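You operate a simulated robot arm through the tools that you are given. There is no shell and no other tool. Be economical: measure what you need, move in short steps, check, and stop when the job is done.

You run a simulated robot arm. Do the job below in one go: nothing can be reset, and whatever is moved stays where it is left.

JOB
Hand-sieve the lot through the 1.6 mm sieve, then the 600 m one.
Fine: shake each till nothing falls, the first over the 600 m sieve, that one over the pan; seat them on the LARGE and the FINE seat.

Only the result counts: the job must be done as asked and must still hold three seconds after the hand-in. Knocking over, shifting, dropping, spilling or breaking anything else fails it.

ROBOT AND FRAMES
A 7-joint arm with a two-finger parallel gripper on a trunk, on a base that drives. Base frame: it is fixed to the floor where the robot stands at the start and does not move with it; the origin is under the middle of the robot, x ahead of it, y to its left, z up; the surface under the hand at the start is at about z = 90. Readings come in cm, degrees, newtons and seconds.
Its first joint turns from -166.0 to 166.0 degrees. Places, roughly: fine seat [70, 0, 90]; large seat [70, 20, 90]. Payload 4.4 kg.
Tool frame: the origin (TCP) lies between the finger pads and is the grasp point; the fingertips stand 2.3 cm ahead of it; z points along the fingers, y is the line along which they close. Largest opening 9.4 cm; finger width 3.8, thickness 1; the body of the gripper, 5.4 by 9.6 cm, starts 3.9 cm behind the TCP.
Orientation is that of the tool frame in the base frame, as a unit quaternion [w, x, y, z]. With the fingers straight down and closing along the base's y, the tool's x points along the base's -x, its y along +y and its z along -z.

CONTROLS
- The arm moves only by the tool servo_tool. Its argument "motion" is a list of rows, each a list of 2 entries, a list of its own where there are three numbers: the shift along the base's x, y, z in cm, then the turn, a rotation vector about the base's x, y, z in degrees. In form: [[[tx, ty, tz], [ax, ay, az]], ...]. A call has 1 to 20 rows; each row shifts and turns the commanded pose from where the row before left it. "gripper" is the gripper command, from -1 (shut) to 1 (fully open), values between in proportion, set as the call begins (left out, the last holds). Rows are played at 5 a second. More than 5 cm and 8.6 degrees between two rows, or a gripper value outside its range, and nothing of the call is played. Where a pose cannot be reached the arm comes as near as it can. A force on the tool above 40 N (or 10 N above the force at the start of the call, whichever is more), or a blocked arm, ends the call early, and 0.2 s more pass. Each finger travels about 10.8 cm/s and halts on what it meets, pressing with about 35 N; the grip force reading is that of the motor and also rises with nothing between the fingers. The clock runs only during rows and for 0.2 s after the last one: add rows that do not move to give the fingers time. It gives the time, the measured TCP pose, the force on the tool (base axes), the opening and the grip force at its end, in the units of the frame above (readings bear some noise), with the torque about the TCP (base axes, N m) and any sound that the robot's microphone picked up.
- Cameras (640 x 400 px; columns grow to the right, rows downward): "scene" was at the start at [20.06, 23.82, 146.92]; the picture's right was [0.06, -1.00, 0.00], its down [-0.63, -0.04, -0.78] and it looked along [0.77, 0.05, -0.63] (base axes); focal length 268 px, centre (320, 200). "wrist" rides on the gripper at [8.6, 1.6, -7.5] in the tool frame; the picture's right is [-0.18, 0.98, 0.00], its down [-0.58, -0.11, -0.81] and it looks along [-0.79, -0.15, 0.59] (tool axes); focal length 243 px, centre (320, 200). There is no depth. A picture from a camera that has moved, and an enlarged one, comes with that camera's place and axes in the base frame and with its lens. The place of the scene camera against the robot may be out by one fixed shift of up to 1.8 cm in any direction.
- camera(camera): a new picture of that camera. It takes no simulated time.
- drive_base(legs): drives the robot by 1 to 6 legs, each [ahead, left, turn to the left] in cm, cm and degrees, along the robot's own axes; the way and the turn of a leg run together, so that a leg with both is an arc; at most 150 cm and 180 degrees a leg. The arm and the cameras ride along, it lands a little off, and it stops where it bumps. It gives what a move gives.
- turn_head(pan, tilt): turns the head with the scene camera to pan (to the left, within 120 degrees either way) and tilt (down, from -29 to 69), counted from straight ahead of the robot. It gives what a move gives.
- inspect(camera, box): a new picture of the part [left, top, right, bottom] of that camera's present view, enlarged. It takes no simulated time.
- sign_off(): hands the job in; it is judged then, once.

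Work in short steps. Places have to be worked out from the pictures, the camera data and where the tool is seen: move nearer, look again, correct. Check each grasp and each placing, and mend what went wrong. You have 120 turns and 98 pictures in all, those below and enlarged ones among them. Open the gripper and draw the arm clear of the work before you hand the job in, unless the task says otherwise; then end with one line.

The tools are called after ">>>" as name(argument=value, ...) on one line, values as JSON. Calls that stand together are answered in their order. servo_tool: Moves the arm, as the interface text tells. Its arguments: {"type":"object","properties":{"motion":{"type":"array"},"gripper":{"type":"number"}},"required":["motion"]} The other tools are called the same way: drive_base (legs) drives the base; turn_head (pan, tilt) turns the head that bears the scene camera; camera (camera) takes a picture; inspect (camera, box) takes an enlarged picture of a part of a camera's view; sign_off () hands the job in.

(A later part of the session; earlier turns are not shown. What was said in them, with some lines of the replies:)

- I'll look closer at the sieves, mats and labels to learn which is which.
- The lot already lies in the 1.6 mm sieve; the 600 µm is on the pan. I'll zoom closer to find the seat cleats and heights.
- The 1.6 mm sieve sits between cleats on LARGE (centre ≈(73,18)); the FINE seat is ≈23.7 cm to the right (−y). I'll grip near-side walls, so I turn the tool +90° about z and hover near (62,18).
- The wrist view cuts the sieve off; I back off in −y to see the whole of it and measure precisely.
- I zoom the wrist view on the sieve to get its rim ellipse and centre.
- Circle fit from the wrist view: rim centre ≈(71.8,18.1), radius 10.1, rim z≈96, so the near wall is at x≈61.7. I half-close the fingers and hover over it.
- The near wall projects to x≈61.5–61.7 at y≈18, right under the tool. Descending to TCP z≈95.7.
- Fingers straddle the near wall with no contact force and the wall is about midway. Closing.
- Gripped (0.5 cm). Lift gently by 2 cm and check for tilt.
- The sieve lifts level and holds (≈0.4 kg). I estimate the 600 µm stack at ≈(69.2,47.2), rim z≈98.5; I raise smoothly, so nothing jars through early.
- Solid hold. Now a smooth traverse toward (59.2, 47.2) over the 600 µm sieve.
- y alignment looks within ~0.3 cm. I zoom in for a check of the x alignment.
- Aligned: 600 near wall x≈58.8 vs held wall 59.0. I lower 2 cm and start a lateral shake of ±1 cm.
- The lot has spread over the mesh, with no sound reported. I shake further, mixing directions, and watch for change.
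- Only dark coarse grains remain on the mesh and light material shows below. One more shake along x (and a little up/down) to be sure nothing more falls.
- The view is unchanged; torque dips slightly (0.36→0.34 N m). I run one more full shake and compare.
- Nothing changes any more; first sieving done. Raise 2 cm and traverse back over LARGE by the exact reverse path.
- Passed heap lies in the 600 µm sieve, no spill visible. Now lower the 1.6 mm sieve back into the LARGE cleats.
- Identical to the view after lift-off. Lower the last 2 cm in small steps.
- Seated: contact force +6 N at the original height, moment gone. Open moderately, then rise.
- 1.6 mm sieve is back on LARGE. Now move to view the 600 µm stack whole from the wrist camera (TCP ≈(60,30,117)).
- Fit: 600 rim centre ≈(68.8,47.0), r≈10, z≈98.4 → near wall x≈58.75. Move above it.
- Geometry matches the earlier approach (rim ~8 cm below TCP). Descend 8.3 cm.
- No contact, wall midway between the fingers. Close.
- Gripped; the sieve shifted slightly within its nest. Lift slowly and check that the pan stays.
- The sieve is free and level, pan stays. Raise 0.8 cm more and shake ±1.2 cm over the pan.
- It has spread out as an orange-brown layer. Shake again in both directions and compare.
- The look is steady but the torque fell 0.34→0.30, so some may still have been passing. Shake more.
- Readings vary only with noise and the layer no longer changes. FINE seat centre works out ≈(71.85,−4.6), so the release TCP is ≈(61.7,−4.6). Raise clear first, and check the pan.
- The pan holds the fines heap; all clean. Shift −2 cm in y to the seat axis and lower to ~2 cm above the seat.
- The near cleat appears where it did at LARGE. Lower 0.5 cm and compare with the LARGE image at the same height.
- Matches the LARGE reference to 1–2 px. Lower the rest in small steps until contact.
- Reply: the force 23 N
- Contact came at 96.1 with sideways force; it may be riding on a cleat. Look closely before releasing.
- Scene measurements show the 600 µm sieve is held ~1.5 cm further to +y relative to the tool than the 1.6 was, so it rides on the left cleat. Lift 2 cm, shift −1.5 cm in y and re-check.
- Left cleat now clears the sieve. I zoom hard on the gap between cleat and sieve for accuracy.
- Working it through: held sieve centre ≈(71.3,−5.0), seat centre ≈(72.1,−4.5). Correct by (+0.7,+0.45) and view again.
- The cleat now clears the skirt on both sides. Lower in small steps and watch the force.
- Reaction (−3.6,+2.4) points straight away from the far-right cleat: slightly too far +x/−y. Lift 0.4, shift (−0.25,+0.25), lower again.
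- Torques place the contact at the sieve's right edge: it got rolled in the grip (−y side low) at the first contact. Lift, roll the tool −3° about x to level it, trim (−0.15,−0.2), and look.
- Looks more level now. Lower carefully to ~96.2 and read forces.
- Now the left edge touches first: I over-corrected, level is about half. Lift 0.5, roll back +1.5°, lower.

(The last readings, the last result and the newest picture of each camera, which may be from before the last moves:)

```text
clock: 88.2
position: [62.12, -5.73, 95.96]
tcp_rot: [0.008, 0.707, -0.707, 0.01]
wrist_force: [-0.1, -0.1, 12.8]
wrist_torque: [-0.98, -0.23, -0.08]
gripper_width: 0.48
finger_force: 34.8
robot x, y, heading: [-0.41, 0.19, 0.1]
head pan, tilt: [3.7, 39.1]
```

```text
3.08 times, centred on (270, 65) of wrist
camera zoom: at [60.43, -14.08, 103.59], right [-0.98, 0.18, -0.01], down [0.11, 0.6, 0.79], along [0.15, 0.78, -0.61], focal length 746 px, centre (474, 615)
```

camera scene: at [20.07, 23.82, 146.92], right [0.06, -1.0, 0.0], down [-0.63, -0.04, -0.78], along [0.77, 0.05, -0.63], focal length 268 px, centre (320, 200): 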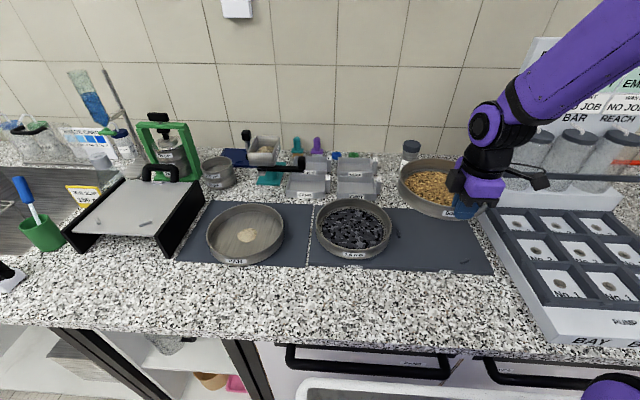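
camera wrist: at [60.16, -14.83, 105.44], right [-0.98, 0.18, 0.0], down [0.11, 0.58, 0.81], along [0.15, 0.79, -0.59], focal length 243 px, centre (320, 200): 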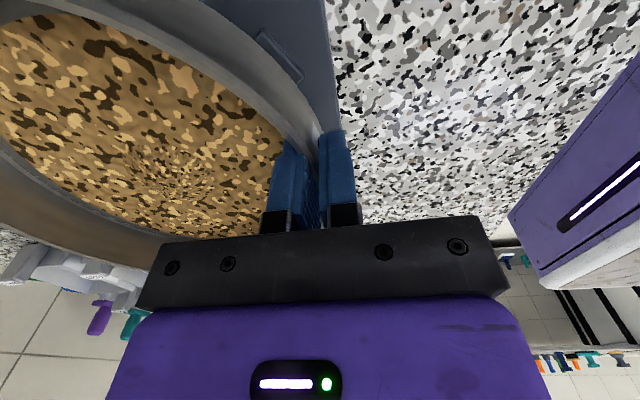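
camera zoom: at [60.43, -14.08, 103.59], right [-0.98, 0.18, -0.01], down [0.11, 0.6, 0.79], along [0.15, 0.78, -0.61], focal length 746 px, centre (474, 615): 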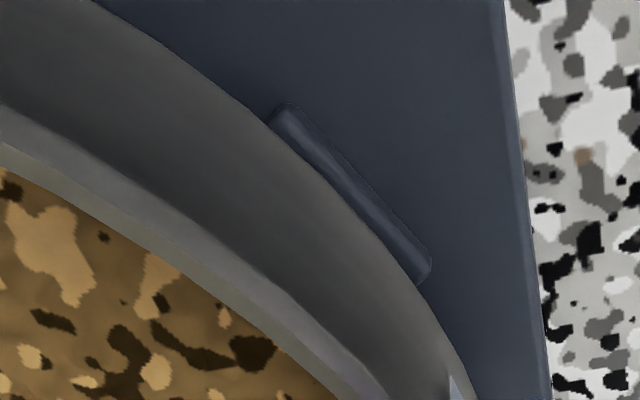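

The near-right cleat is still partly under the wall; geometry says ~0.4 cm more toward (+x,+y). Lift slightly, shift (+0.35,+0.2), lower and compare height.

>>> servo_tool(motion=[[[0, 0, 0.3], [0, 0, 0]], [[0.2, 0.1, 0.3], [0, 0, 0]], [[0.15, 0.1, 0], [0, 0, 0]], [[0, 0, -0.3], [0, 0, 0]], [[0, 0, -0.2], [0, 0, 0]], [[0, 0, -0.1], [0, 0, 0]], [[0, 0, 0], [0, 0, 0]]])

>>> servo_tool(motion=[[[0, 0, -0.15], [0, 0, 0]], [[0, 0, 0], [0, 0, 0]]])

>>> inspect(camera="scene", box=[305, 160, 485, 275])

>>> inspect(camera="wrist", box=[190, 0, 350, 130])

```text
clock: 89.8
position: [62.38, -5.44, 95.88]
tcp_rot: [-0.009, -0.707, 0.707, -0.009]
wrist_force: [-3.3, -0.4, 11.7]
wrist_torque: [-0.96, -0.2, -0.2]
gripper_width: 0.49
finger_force: 35.1
robot x, y, heading: [0.13, -0.01, -0.0]
head pan, tilt: [3.7, 39.1]
```

```text
clock: 90.4
position: [62.44, -5.53, 95.76]
tcp_rot: [-0.009, -0.707, 0.707, -0.01]
wrist_force: [-3.4, 0.5, 23.7]
wrist_torque: [0.02, 0.04, 0.07]
gripper_width: 0.46
finger_force: 34.6
robot x, y, heading: [0.12, -0.15, 0.3]
head pan, tilt: [3.7, 39.1]
```

```text
3.48 times, centred on (395, 218) of scene
camera zoom: at [19.98, 23.82, 146.93], right [0.06, -1.0, 0.0], down [-0.63, -0.04, -0.78], along [0.77, 0.05, -0.63], focal length 933 px, centre (59, 139)
```

zoom: 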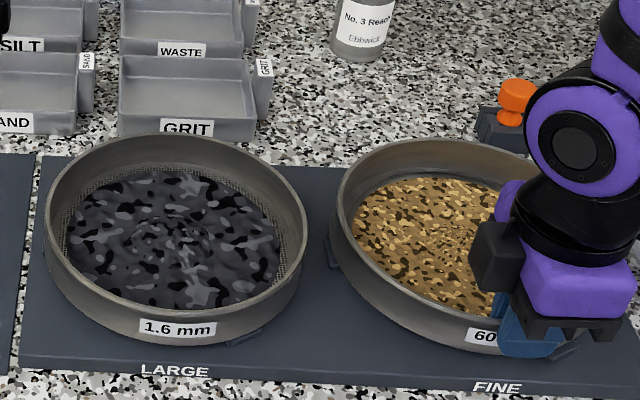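

```text
3.08 times, centred on (270, 65) of wrist
camera zoom: at [60.78, -13.88, 103.46], right [-0.98, 0.18, -0.01], down [0.11, 0.6, 0.79], along [0.15, 0.78, -0.61], focal length 746 px, centre (474, 615)
```

zoom: 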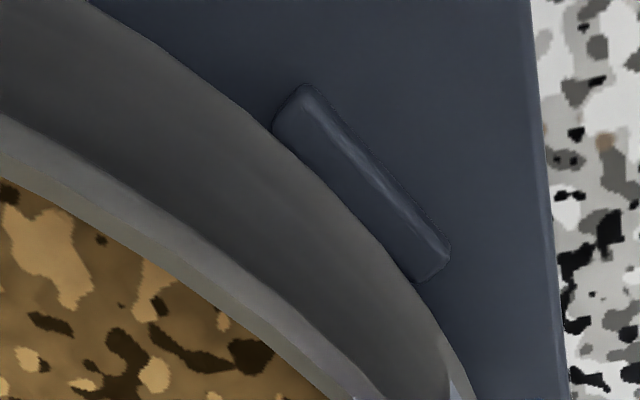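

Load is now balanced (torque ≈0) at z 95.76 — near the expected seated height 95.6. Zoom at both cleats to confirm.

>>> inspect(camera="scene", box=[385, 190, 425, 255])

>>> camera(camera="wrist")

```text
6.15 times, centred on (405, 222) of scene
camera zoom: at [19.98, 23.82, 146.93], right [0.06, -1.0, 0.0], down [-0.63, -0.04, -0.78], along [0.77, 0.05, -0.63], focal length 1650 px, centre (-203, 62)
```

zoom: 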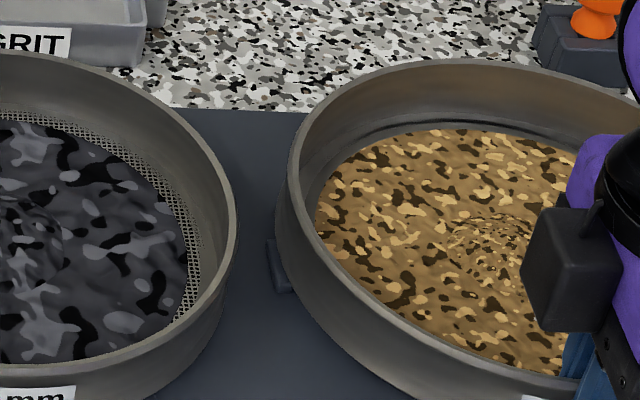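

```text
20 pictures are left
camera wrist: at [60.78, -13.88, 103.46], right [-0.98, 0.18, -0.01], down [0.11, 0.6, 0.79], along [0.15, 0.78, -0.61], focal length 243 px, centre (320, 200)
```

wrist: 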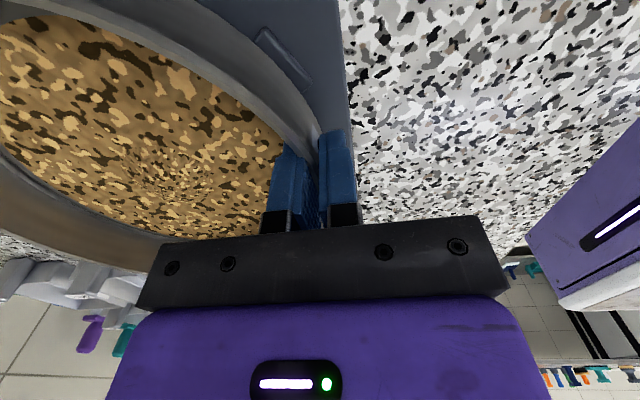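

Mat edge in the wrist view shows the tool ~0.6 cm further +x than at LARGE, and reaction is always −x. Try (61.85,−5.75): lift, shift (−0.55,−0.2), lower gently.

>>> servo_tool(motion=[[[0, 0, 0.4], [0, 0, 0]], [[-0.2, -0.1, 0.4], [0, 0, 0]], [[-0.35, -0.1, 0], [0, 0, 0]], [[0, 0, 0], [0, 0, 0]], [[0, 0, -0.3], [0, 0, 0]], [[0, 0, -0.2], [0, 0, 0]], [[0, 0, -0.1], [0, 0, 0]], [[0, 0, 0], [0, 0, 0]]])

>>> servo_tool(motion=[[[0, 0, -0.12], [0, 0, 0]], [[0, 0, 0], [0, 0, 0]]])

```text
clock: 92.2
position: [61.92, -5.63, 95.99]
tcp_rot: [0.009, 0.707, -0.707, 0.01]
wrist_force: [-0.1, -0.1, -3.4]
wrist_torque: [-0.02, 0.36, 0.0]
gripper_width: 0.46
finger_force: 35.1
robot x, y, heading: [-0.29, 0.18, 0.2]
head pan, tilt: [3.7, 39.1]
```

```text
clock: 92.8
position: [61.83, -5.55, 95.84]
tcp_rot: [0.01, 0.707, -0.707, 0.009]
wrist_force: [-0.3, -0.1, -3.1]
wrist_torque: [-0.02, 0.2, 0.01]
gripper_width: 0.48
finger_force: 34.9
robot x, y, heading: [0.15, -0.14, -0.2]
head pan, tilt: [3.7, 39.1]
```

Much better: at 95.84 essentially free with no side force. Continue down in 0.1 steps.

>>> servo_tool(motion=[[[0, 0, -0.1], [0, 0, 0]], [[0, 0, 0], [0, 0, 0]]])

>>> servo_tool(motion=[[[0, 0, -0.1], [0, 0, 0]], [[0, 0, 0], [0, 0, 0]]])

>>> inspect(camera="scene", box=[385, 190, 425, 255])

>>> inspect(camera="wrist", box=[190, 0, 350, 130])

```text
clock: 93.4
position: [62.05, -5.58, 95.7]
tcp_rot: [0.009, 0.707, -0.707, 0.009]
wrist_force: [-1.0, 0.2, 7.5]
wrist_torque: [0.1, -0.01, 0.06]
gripper_width: 0.49
finger_force: 35.1
robot x, y, heading: [-0.02, -0.37, 0.1]
head pan, tilt: [3.7, 39.1]
```

```text
clock: 94.0
position: [62.01, -5.77, 95.59]
tcp_rot: [-0.009, -0.707, 0.707, -0.01]
wrist_force: [-1.2, 0.9, 24.1]
wrist_torque: [0.0, 0.02, -0.1]
gripper_width: 0.49
finger_force: 35.0
robot x, y, heading: [0.07, 0.17, -0.0]
head pan, tilt: [3.7, 39.1]
```

```text
6.15 times, centred on (405, 222) of scene
camera zoom: at [19.99, 23.84, 146.93], right [0.06, -1.0, 0.0], down [-0.63, -0.04, -0.78], along [0.77, 0.05, -0.63], focal length 1650 px, centre (-203, 62)
```

zoom: 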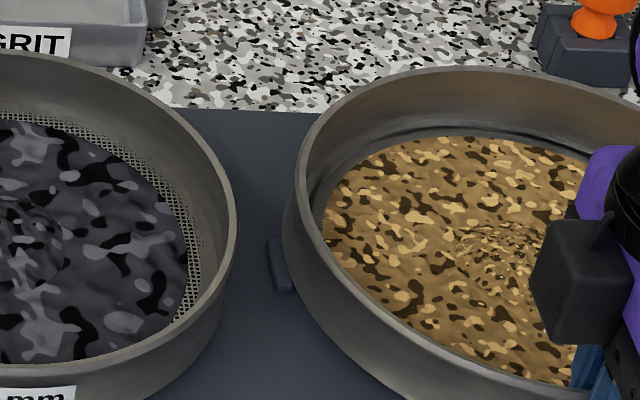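

```text
3.08 times, centred on (270, 65) of wrist
camera zoom: at [60.27, -14.09, 103.4], right [-0.98, 0.18, -0.01], down [0.11, 0.6, 0.79], along [0.15, 0.78, -0.61], focal length 746 px, centre (474, 615)
```

zoom: 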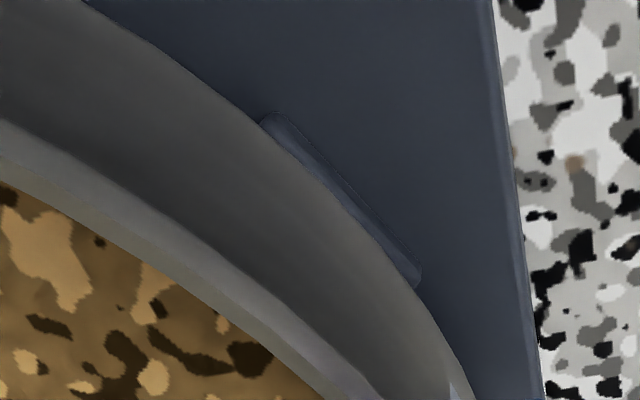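

Firm, balanced contact (torque ≈0, no side force) at 95.6 – same height as the seated 1.6 mm sieve. Ease off 0.1, release and rise.

>>> servo_tool(motion=[[[0, 0, 0.12], [0, 0, 0]], [[0, 0, 0], [0, 0, 0]]])

>>> servo_tool(motion=[[[0, 0, 0], [0, 0, 0]], [[0, 0, 0], [0, 0, 0]], [[0, 0, 0], [0, 0, 0]], [[0, 0, 1], [0, 0, 0]], [[0, 0, 2], [0, 0, 0]], [[0, 0, 3], [0, 0, 0]], [[0, 0, 4], [0, 0, 0]], [[0, 0, 4], [0, 0, 0]], [[0, 0, 4], [0, 0, 0]], [[0, 0, 0], [0, 0, 0]]], gripper=-0.25)

>>> inspect(camera="scene", box=[305, 170, 505, 285])

```text
clock: 94.6
position: [61.81, -5.74, 95.73]
tcp_rot: [-0.009, -0.706, 0.708, -0.009]
wrist_force: [1.9, 1.9, 2.9]
wrist_torque: [-0.12, -0.03, 0.12]
gripper_width: 0.47
finger_force: 35.4
robot x, y, heading: [-0.01, -0.08, -0.2]
head pan, tilt: [3.7, 39.1]
```

```text
clock: 96.8
position: [61.84, -5.8, 113.68]
tcp_rot: [-0.009, -0.707, 0.707, -0.009]
wrist_force: [0.6, 0.4, 0.3]
wrist_torque: [-0.02, -0.01, 0.01]
gripper_width: 3.54
finger_force: 0.0
robot x, y, heading: [-0.15, 0.04, 0.2]
head pan, tilt: [3.7, 39.1]
```

```text
3.20 times, centred on (405, 228) of scene
camera zoom: at [20.08, 23.82, 146.92], right [0.06, -1.0, 0.0], down [-0.63, -0.04, -0.78], along [0.77, 0.05, -0.63], focal length 858 px, centre (48, 112)
```

zoom: 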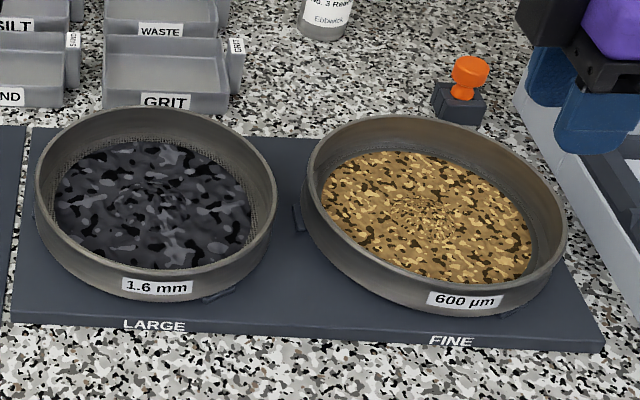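

Released; the sieve stands in FINE level with LARGE's. I check the hidden far-right cleat with the wrist camera from the −y side.

>>> servo_tool(motion=[[[1, -1.5, 0.5], [0.5, 0, 0]], [[1.5, -2, 0.5], [0.5, 0, 0]], [[1.5, -2, 0.5], [0.5, 0, 0]], [[1.5, -2, 0.5], [0, 0, 0]], [[0, 0, 0], [0, 0, 0]]])

>>> camera(camera="wrist")

```text
clock: 98.0
position: [67.38, -13.21, 115.76]
tcp_rot: [0.0, 0.707, -0.707, 0.0]
wrist_force: [-0.4, 0.6, -0.4]
wrist_torque: [-0.04, 0.02, -0.04]
gripper_width: 3.53
finger_force: 0.0
robot x, y, heading: [0.13, -0.13, 0.1]
head pan, tilt: [3.7, 39.1]
```

```text
16 pictures are left
camera wrist: at [65.83, -21.79, 123.27], right [-0.98, 0.18, 0.0], down [0.11, 0.58, 0.81], along [0.15, 0.79, -0.59], focal length 243 px, centre (320, 200)
```

wrist: 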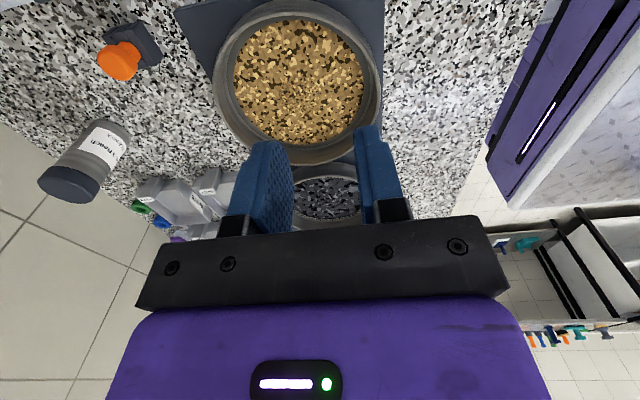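

>>> inspect(camera="wrist", box=[190, 0, 410, 130])

```text
2.91 times, centred on (300, 65) of wrist
camera zoom: at [65.83, -21.79, 123.27], right [-0.98, 0.18, 0.0], down [0.11, 0.58, 0.81], along [0.15, 0.79, -0.59], focal length 706 px, centre (378, 593)
```

zoom: 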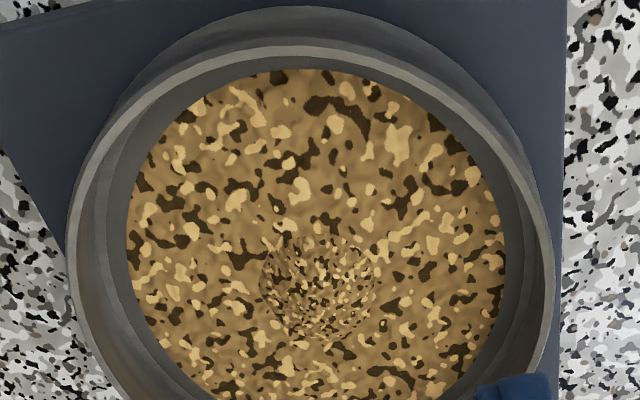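

The cleats are at the wall's outline here. For a like-for-like comparison, replicate the earlier LARGE view, shifted by the seat spacing (TCP ≈(62.3,−21.5,117.4)).

>>> servo_tool(motion=[[[-1, -1, 1.6], [0, 0, 0]], [[-1, -2, 0], [0, 0, 0]], [[-1, -2, 0], [0, 0, 0]], [[-1, -2, 0], [0, 0, 0]], [[-1.05, -1.3, 0], [0, 0, 0]], [[0, 0, 0], [0, 0, 0]]])

>>> inspect(camera="wrist", box=[200, 40, 376, 210])

```text
clock: 99.4
position: [62.32, -21.4, 117.26]
tcp_rot: [0.001, -0.707, 0.707, 0.0]
wrist_force: [0.9, 0.2, 0.3]
wrist_torque: [0.0, 0.01, -0.01]
gripper_width: 3.53
finger_force: 0.2
robot x, y, heading: [-0.03, -0.29, 0.1]
head pan, tilt: [3.7, 39.1]
```

```text
2.35 times, centred on (288, 125) of wrist
camera zoom: at [60.68, -30.09, 124.79], right [-0.98, 0.18, 0.0], down [0.11, 0.58, 0.81], along [0.15, 0.79, -0.59], focal length 571 px, centre (395, 376)
```

zoom: 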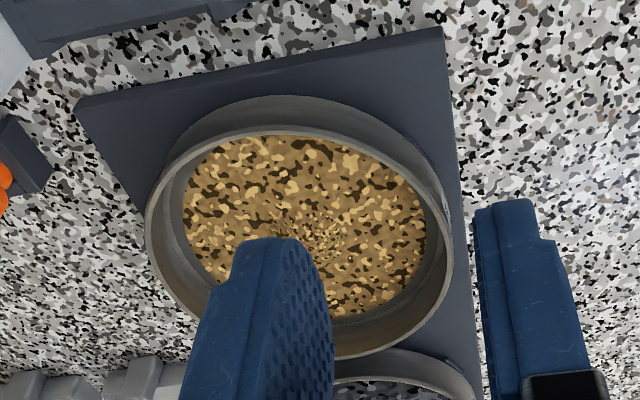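

Rim differs by only ~0.1–0.3 cm from the LARGE equivalent, but the near-right cleat is hard to see. Zoom on it.

>>> inspect(camera="wrist", box=[296, 75, 346, 125])

>>> inspect(camera="scene", box=[440, 225, 500, 280])

>>> inspect(camera="scene", box=[350, 225, 410, 280])

```text
8.00 times, centred on (321, 100) of wrist
camera zoom: at [60.68, -30.09, 124.79], right [-0.98, 0.18, 0.0], down [0.11, 0.58, 0.81], along [0.15, 0.79, -0.59], focal length 1941 px, centre (312, 1000)
```

zoom: 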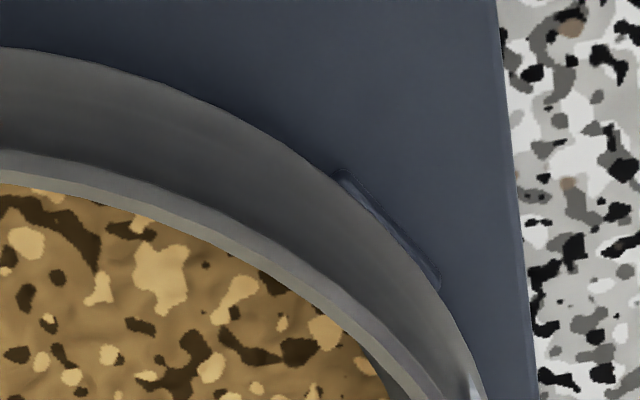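

```text
7.27 times, centred on (470, 252) of scene
camera zoom: at [20.07, 23.82, 146.92], right [0.06, -1.0, 0.0], down [-0.63, -0.04, -0.78], along [0.77, 0.05, -0.63], focal length 1950 px, centre (-771, -182)
```

zoom: 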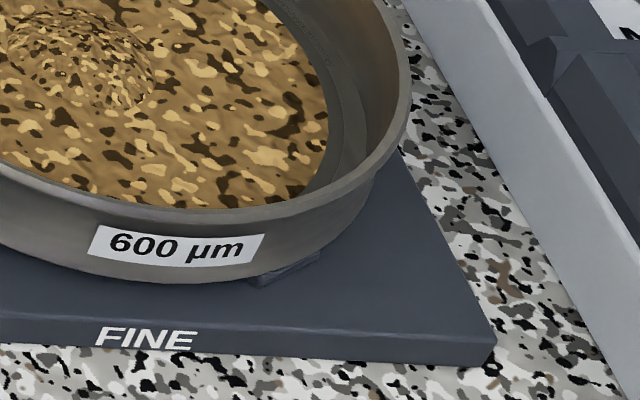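

```text
7.27 times, centred on (380, 252) of scene
camera zoom: at [20.07, 23.82, 146.92], right [0.06, -1.0, 0.0], down [-0.63, -0.04, -0.78], along [0.77, 0.05, -0.63], focal length 1950 px, centre (-116, -182)
```

zoom: 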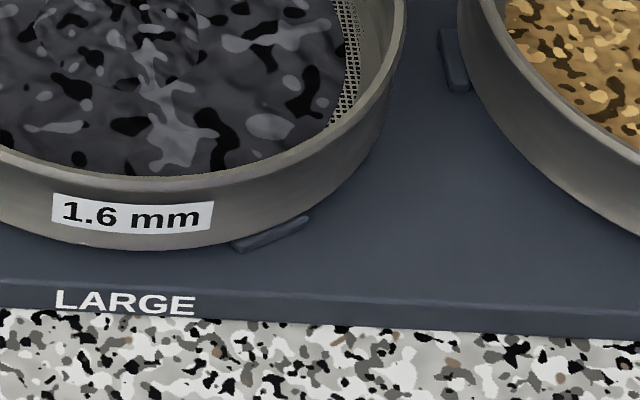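

Near-right cleat stands just outside the wall and the wall bottom meets the mat. Check the far-right cleat the same way.

>>> inspect(camera="wrist", box=[202, 76, 262, 136])

```text
6.67 times, centred on (232, 106) of wrist
camera zoom: at [60.68, -30.09, 124.79], right [-0.98, 0.18, 0.0], down [0.11, 0.58, 0.81], along [0.15, 0.79, -0.59], focal length 1618 px, centre (907, 827)
```

zoom: 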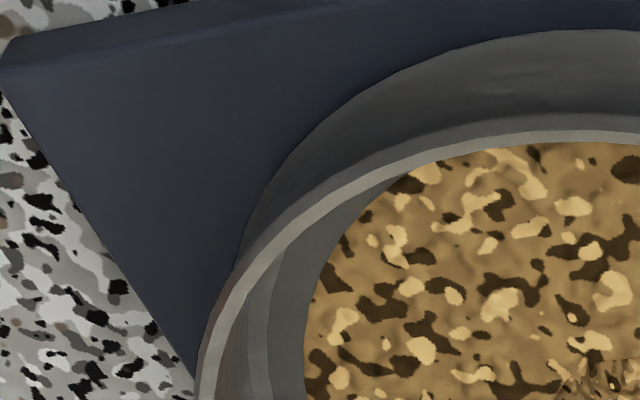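

The far-right cleat is hidden from here. I move the camera above and beyond that side (TCP ≈(79,−12,120), well above everything) to see it.

>>> servo_tool(motion=[[[0, 2.4, 1.7], [0, 0, 0]], [[1.5, 3, 1], [0, 0, 0]], [[3, 2, 0], [0, 0, 0]], [[3, 1, 0], [0, 0, 0]], [[3, 1, 0], [0, 0, 0]], [[3, 0, 0], [0, 0, 0]], [[3.2, 0, 0], [0, 0, 0]], [[0, 0, 0], [0, 0, 0]]])

>>> inspect(camera="wrist", box=[250, 0, 420, 120])

```text
clock: 101.2
position: [78.98, -12.01, 120.04]
tcp_rot: [-0.001, -0.707, 0.707, 0.0]
wrist_force: [0.0, 0.3, -0.2]
wrist_torque: [-0.02, -0.03, -0.01]
gripper_width: 3.52
finger_force: 0.0
robot x, y, heading: [-0.31, -0.09, -0.0]
head pan, tilt: [3.7, 39.1]
```

```text
3.33 times, centred on (335, 60) of wrist
camera zoom: at [77.46, -20.72, 127.5], right [-0.98, 0.18, 0.0], down [0.11, 0.58, 0.81], along [0.15, 0.79, -0.59], focal length 809 px, centre (270, 667)
```

zoom: 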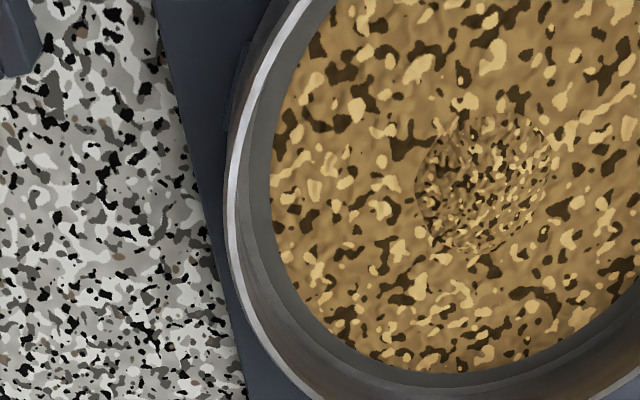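

>>> inspect(camera="wrist", box=[295, 0, 345, 60])

```text
6.67 times, centred on (320, 30) of wrist
camera zoom: at [77.46, -20.72, 127.5], right [-0.98, 0.18, 0.0], down [0.11, 0.58, 0.81], along [0.15, 0.79, -0.59], focal length 1618 px, centre (320, 1333)
```

zoom: 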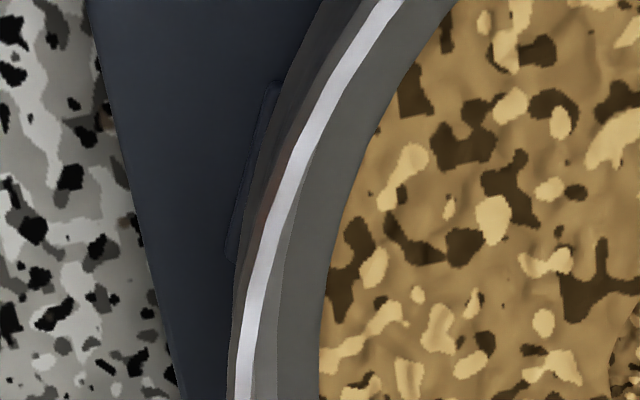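

All three FINE cleats show equal slivers (~0.35–0.4 cm) around the wall: the sieve is centred. Retreat, open the gripper and take a last look.

>>> servo_tool(motion=[[[-2, 1, 1], [0, 0, 0]], [[-3, 2, 1], [0, 0, 0]], [[-3, 2.5, 1], [0, 0, 0]], [[-3, 2.5, 1], [0, 0, 0]], [[-3, 2.5, 1], [0, 0, 0]], [[-1, 2.5, 0], [0, 0, 0]], [[0, 0, 0], [0, 0, 0]]], gripper=1)

>>> camera(camera="scene")

>>> inspect(camera="scene", box=[170, 170, 330, 280])

```text
clock: 102.8
position: [63.97, 0.92, 124.93]
tcp_rot: [0.0, -0.707, 0.707, 0.0]
wrist_force: [-0.1, 0.7, -0.4]
wrist_torque: [0.04, -0.03, -0.01]
gripper_width: 9.42
finger_force: 0.2
robot x, y, heading: [-0.17, -0.2, -0.1]
head pan, tilt: [3.7, 39.1]
```

```text
7 pictures are left
camera scene: at [20.06, 23.81, 146.92], right [0.06, -1.0, 0.0], down [-0.63, -0.04, -0.78], along [0.77, 0.05, -0.63], focal length 268 px, centre (320, 200)
```

scene: 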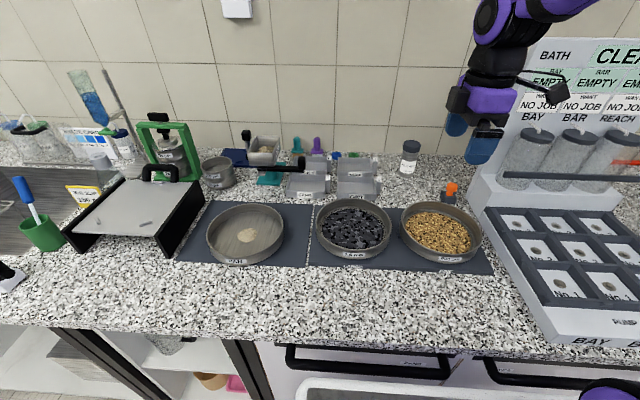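

```text
3.64 times, centred on (250, 225) of scene
camera zoom: at [20.06, 23.81, 146.92], right [0.06, -1.0, 0.0], down [-0.63, -0.04, -0.78], along [0.77, 0.05, -0.63], focal length 975 px, centre (574, 109)
```

zoom: 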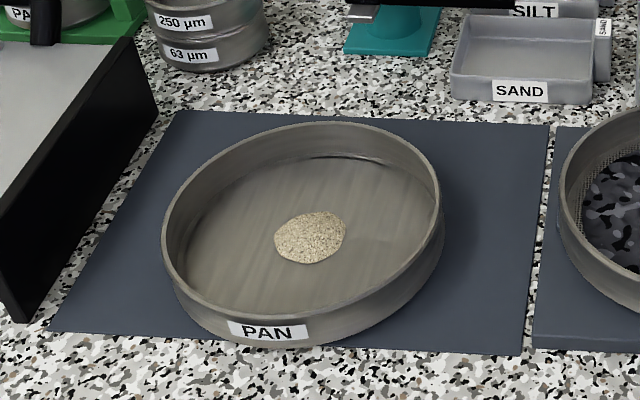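

Coarse on LARGE, middle fraction on FINE, fines in the pan, nothing spilled, and the arm is clear with the gripper open. Handing in.

>>> sign_off()

```text
The job is handed in.
```

The lot is sieved and handed in: the 1.6 mm sieve with the coarse grains is on the LARGE seat, the 600 µm sieve with the middle fraction is on the FINE seat, and the fines are in the pan; no spill was visible in the last pictures.
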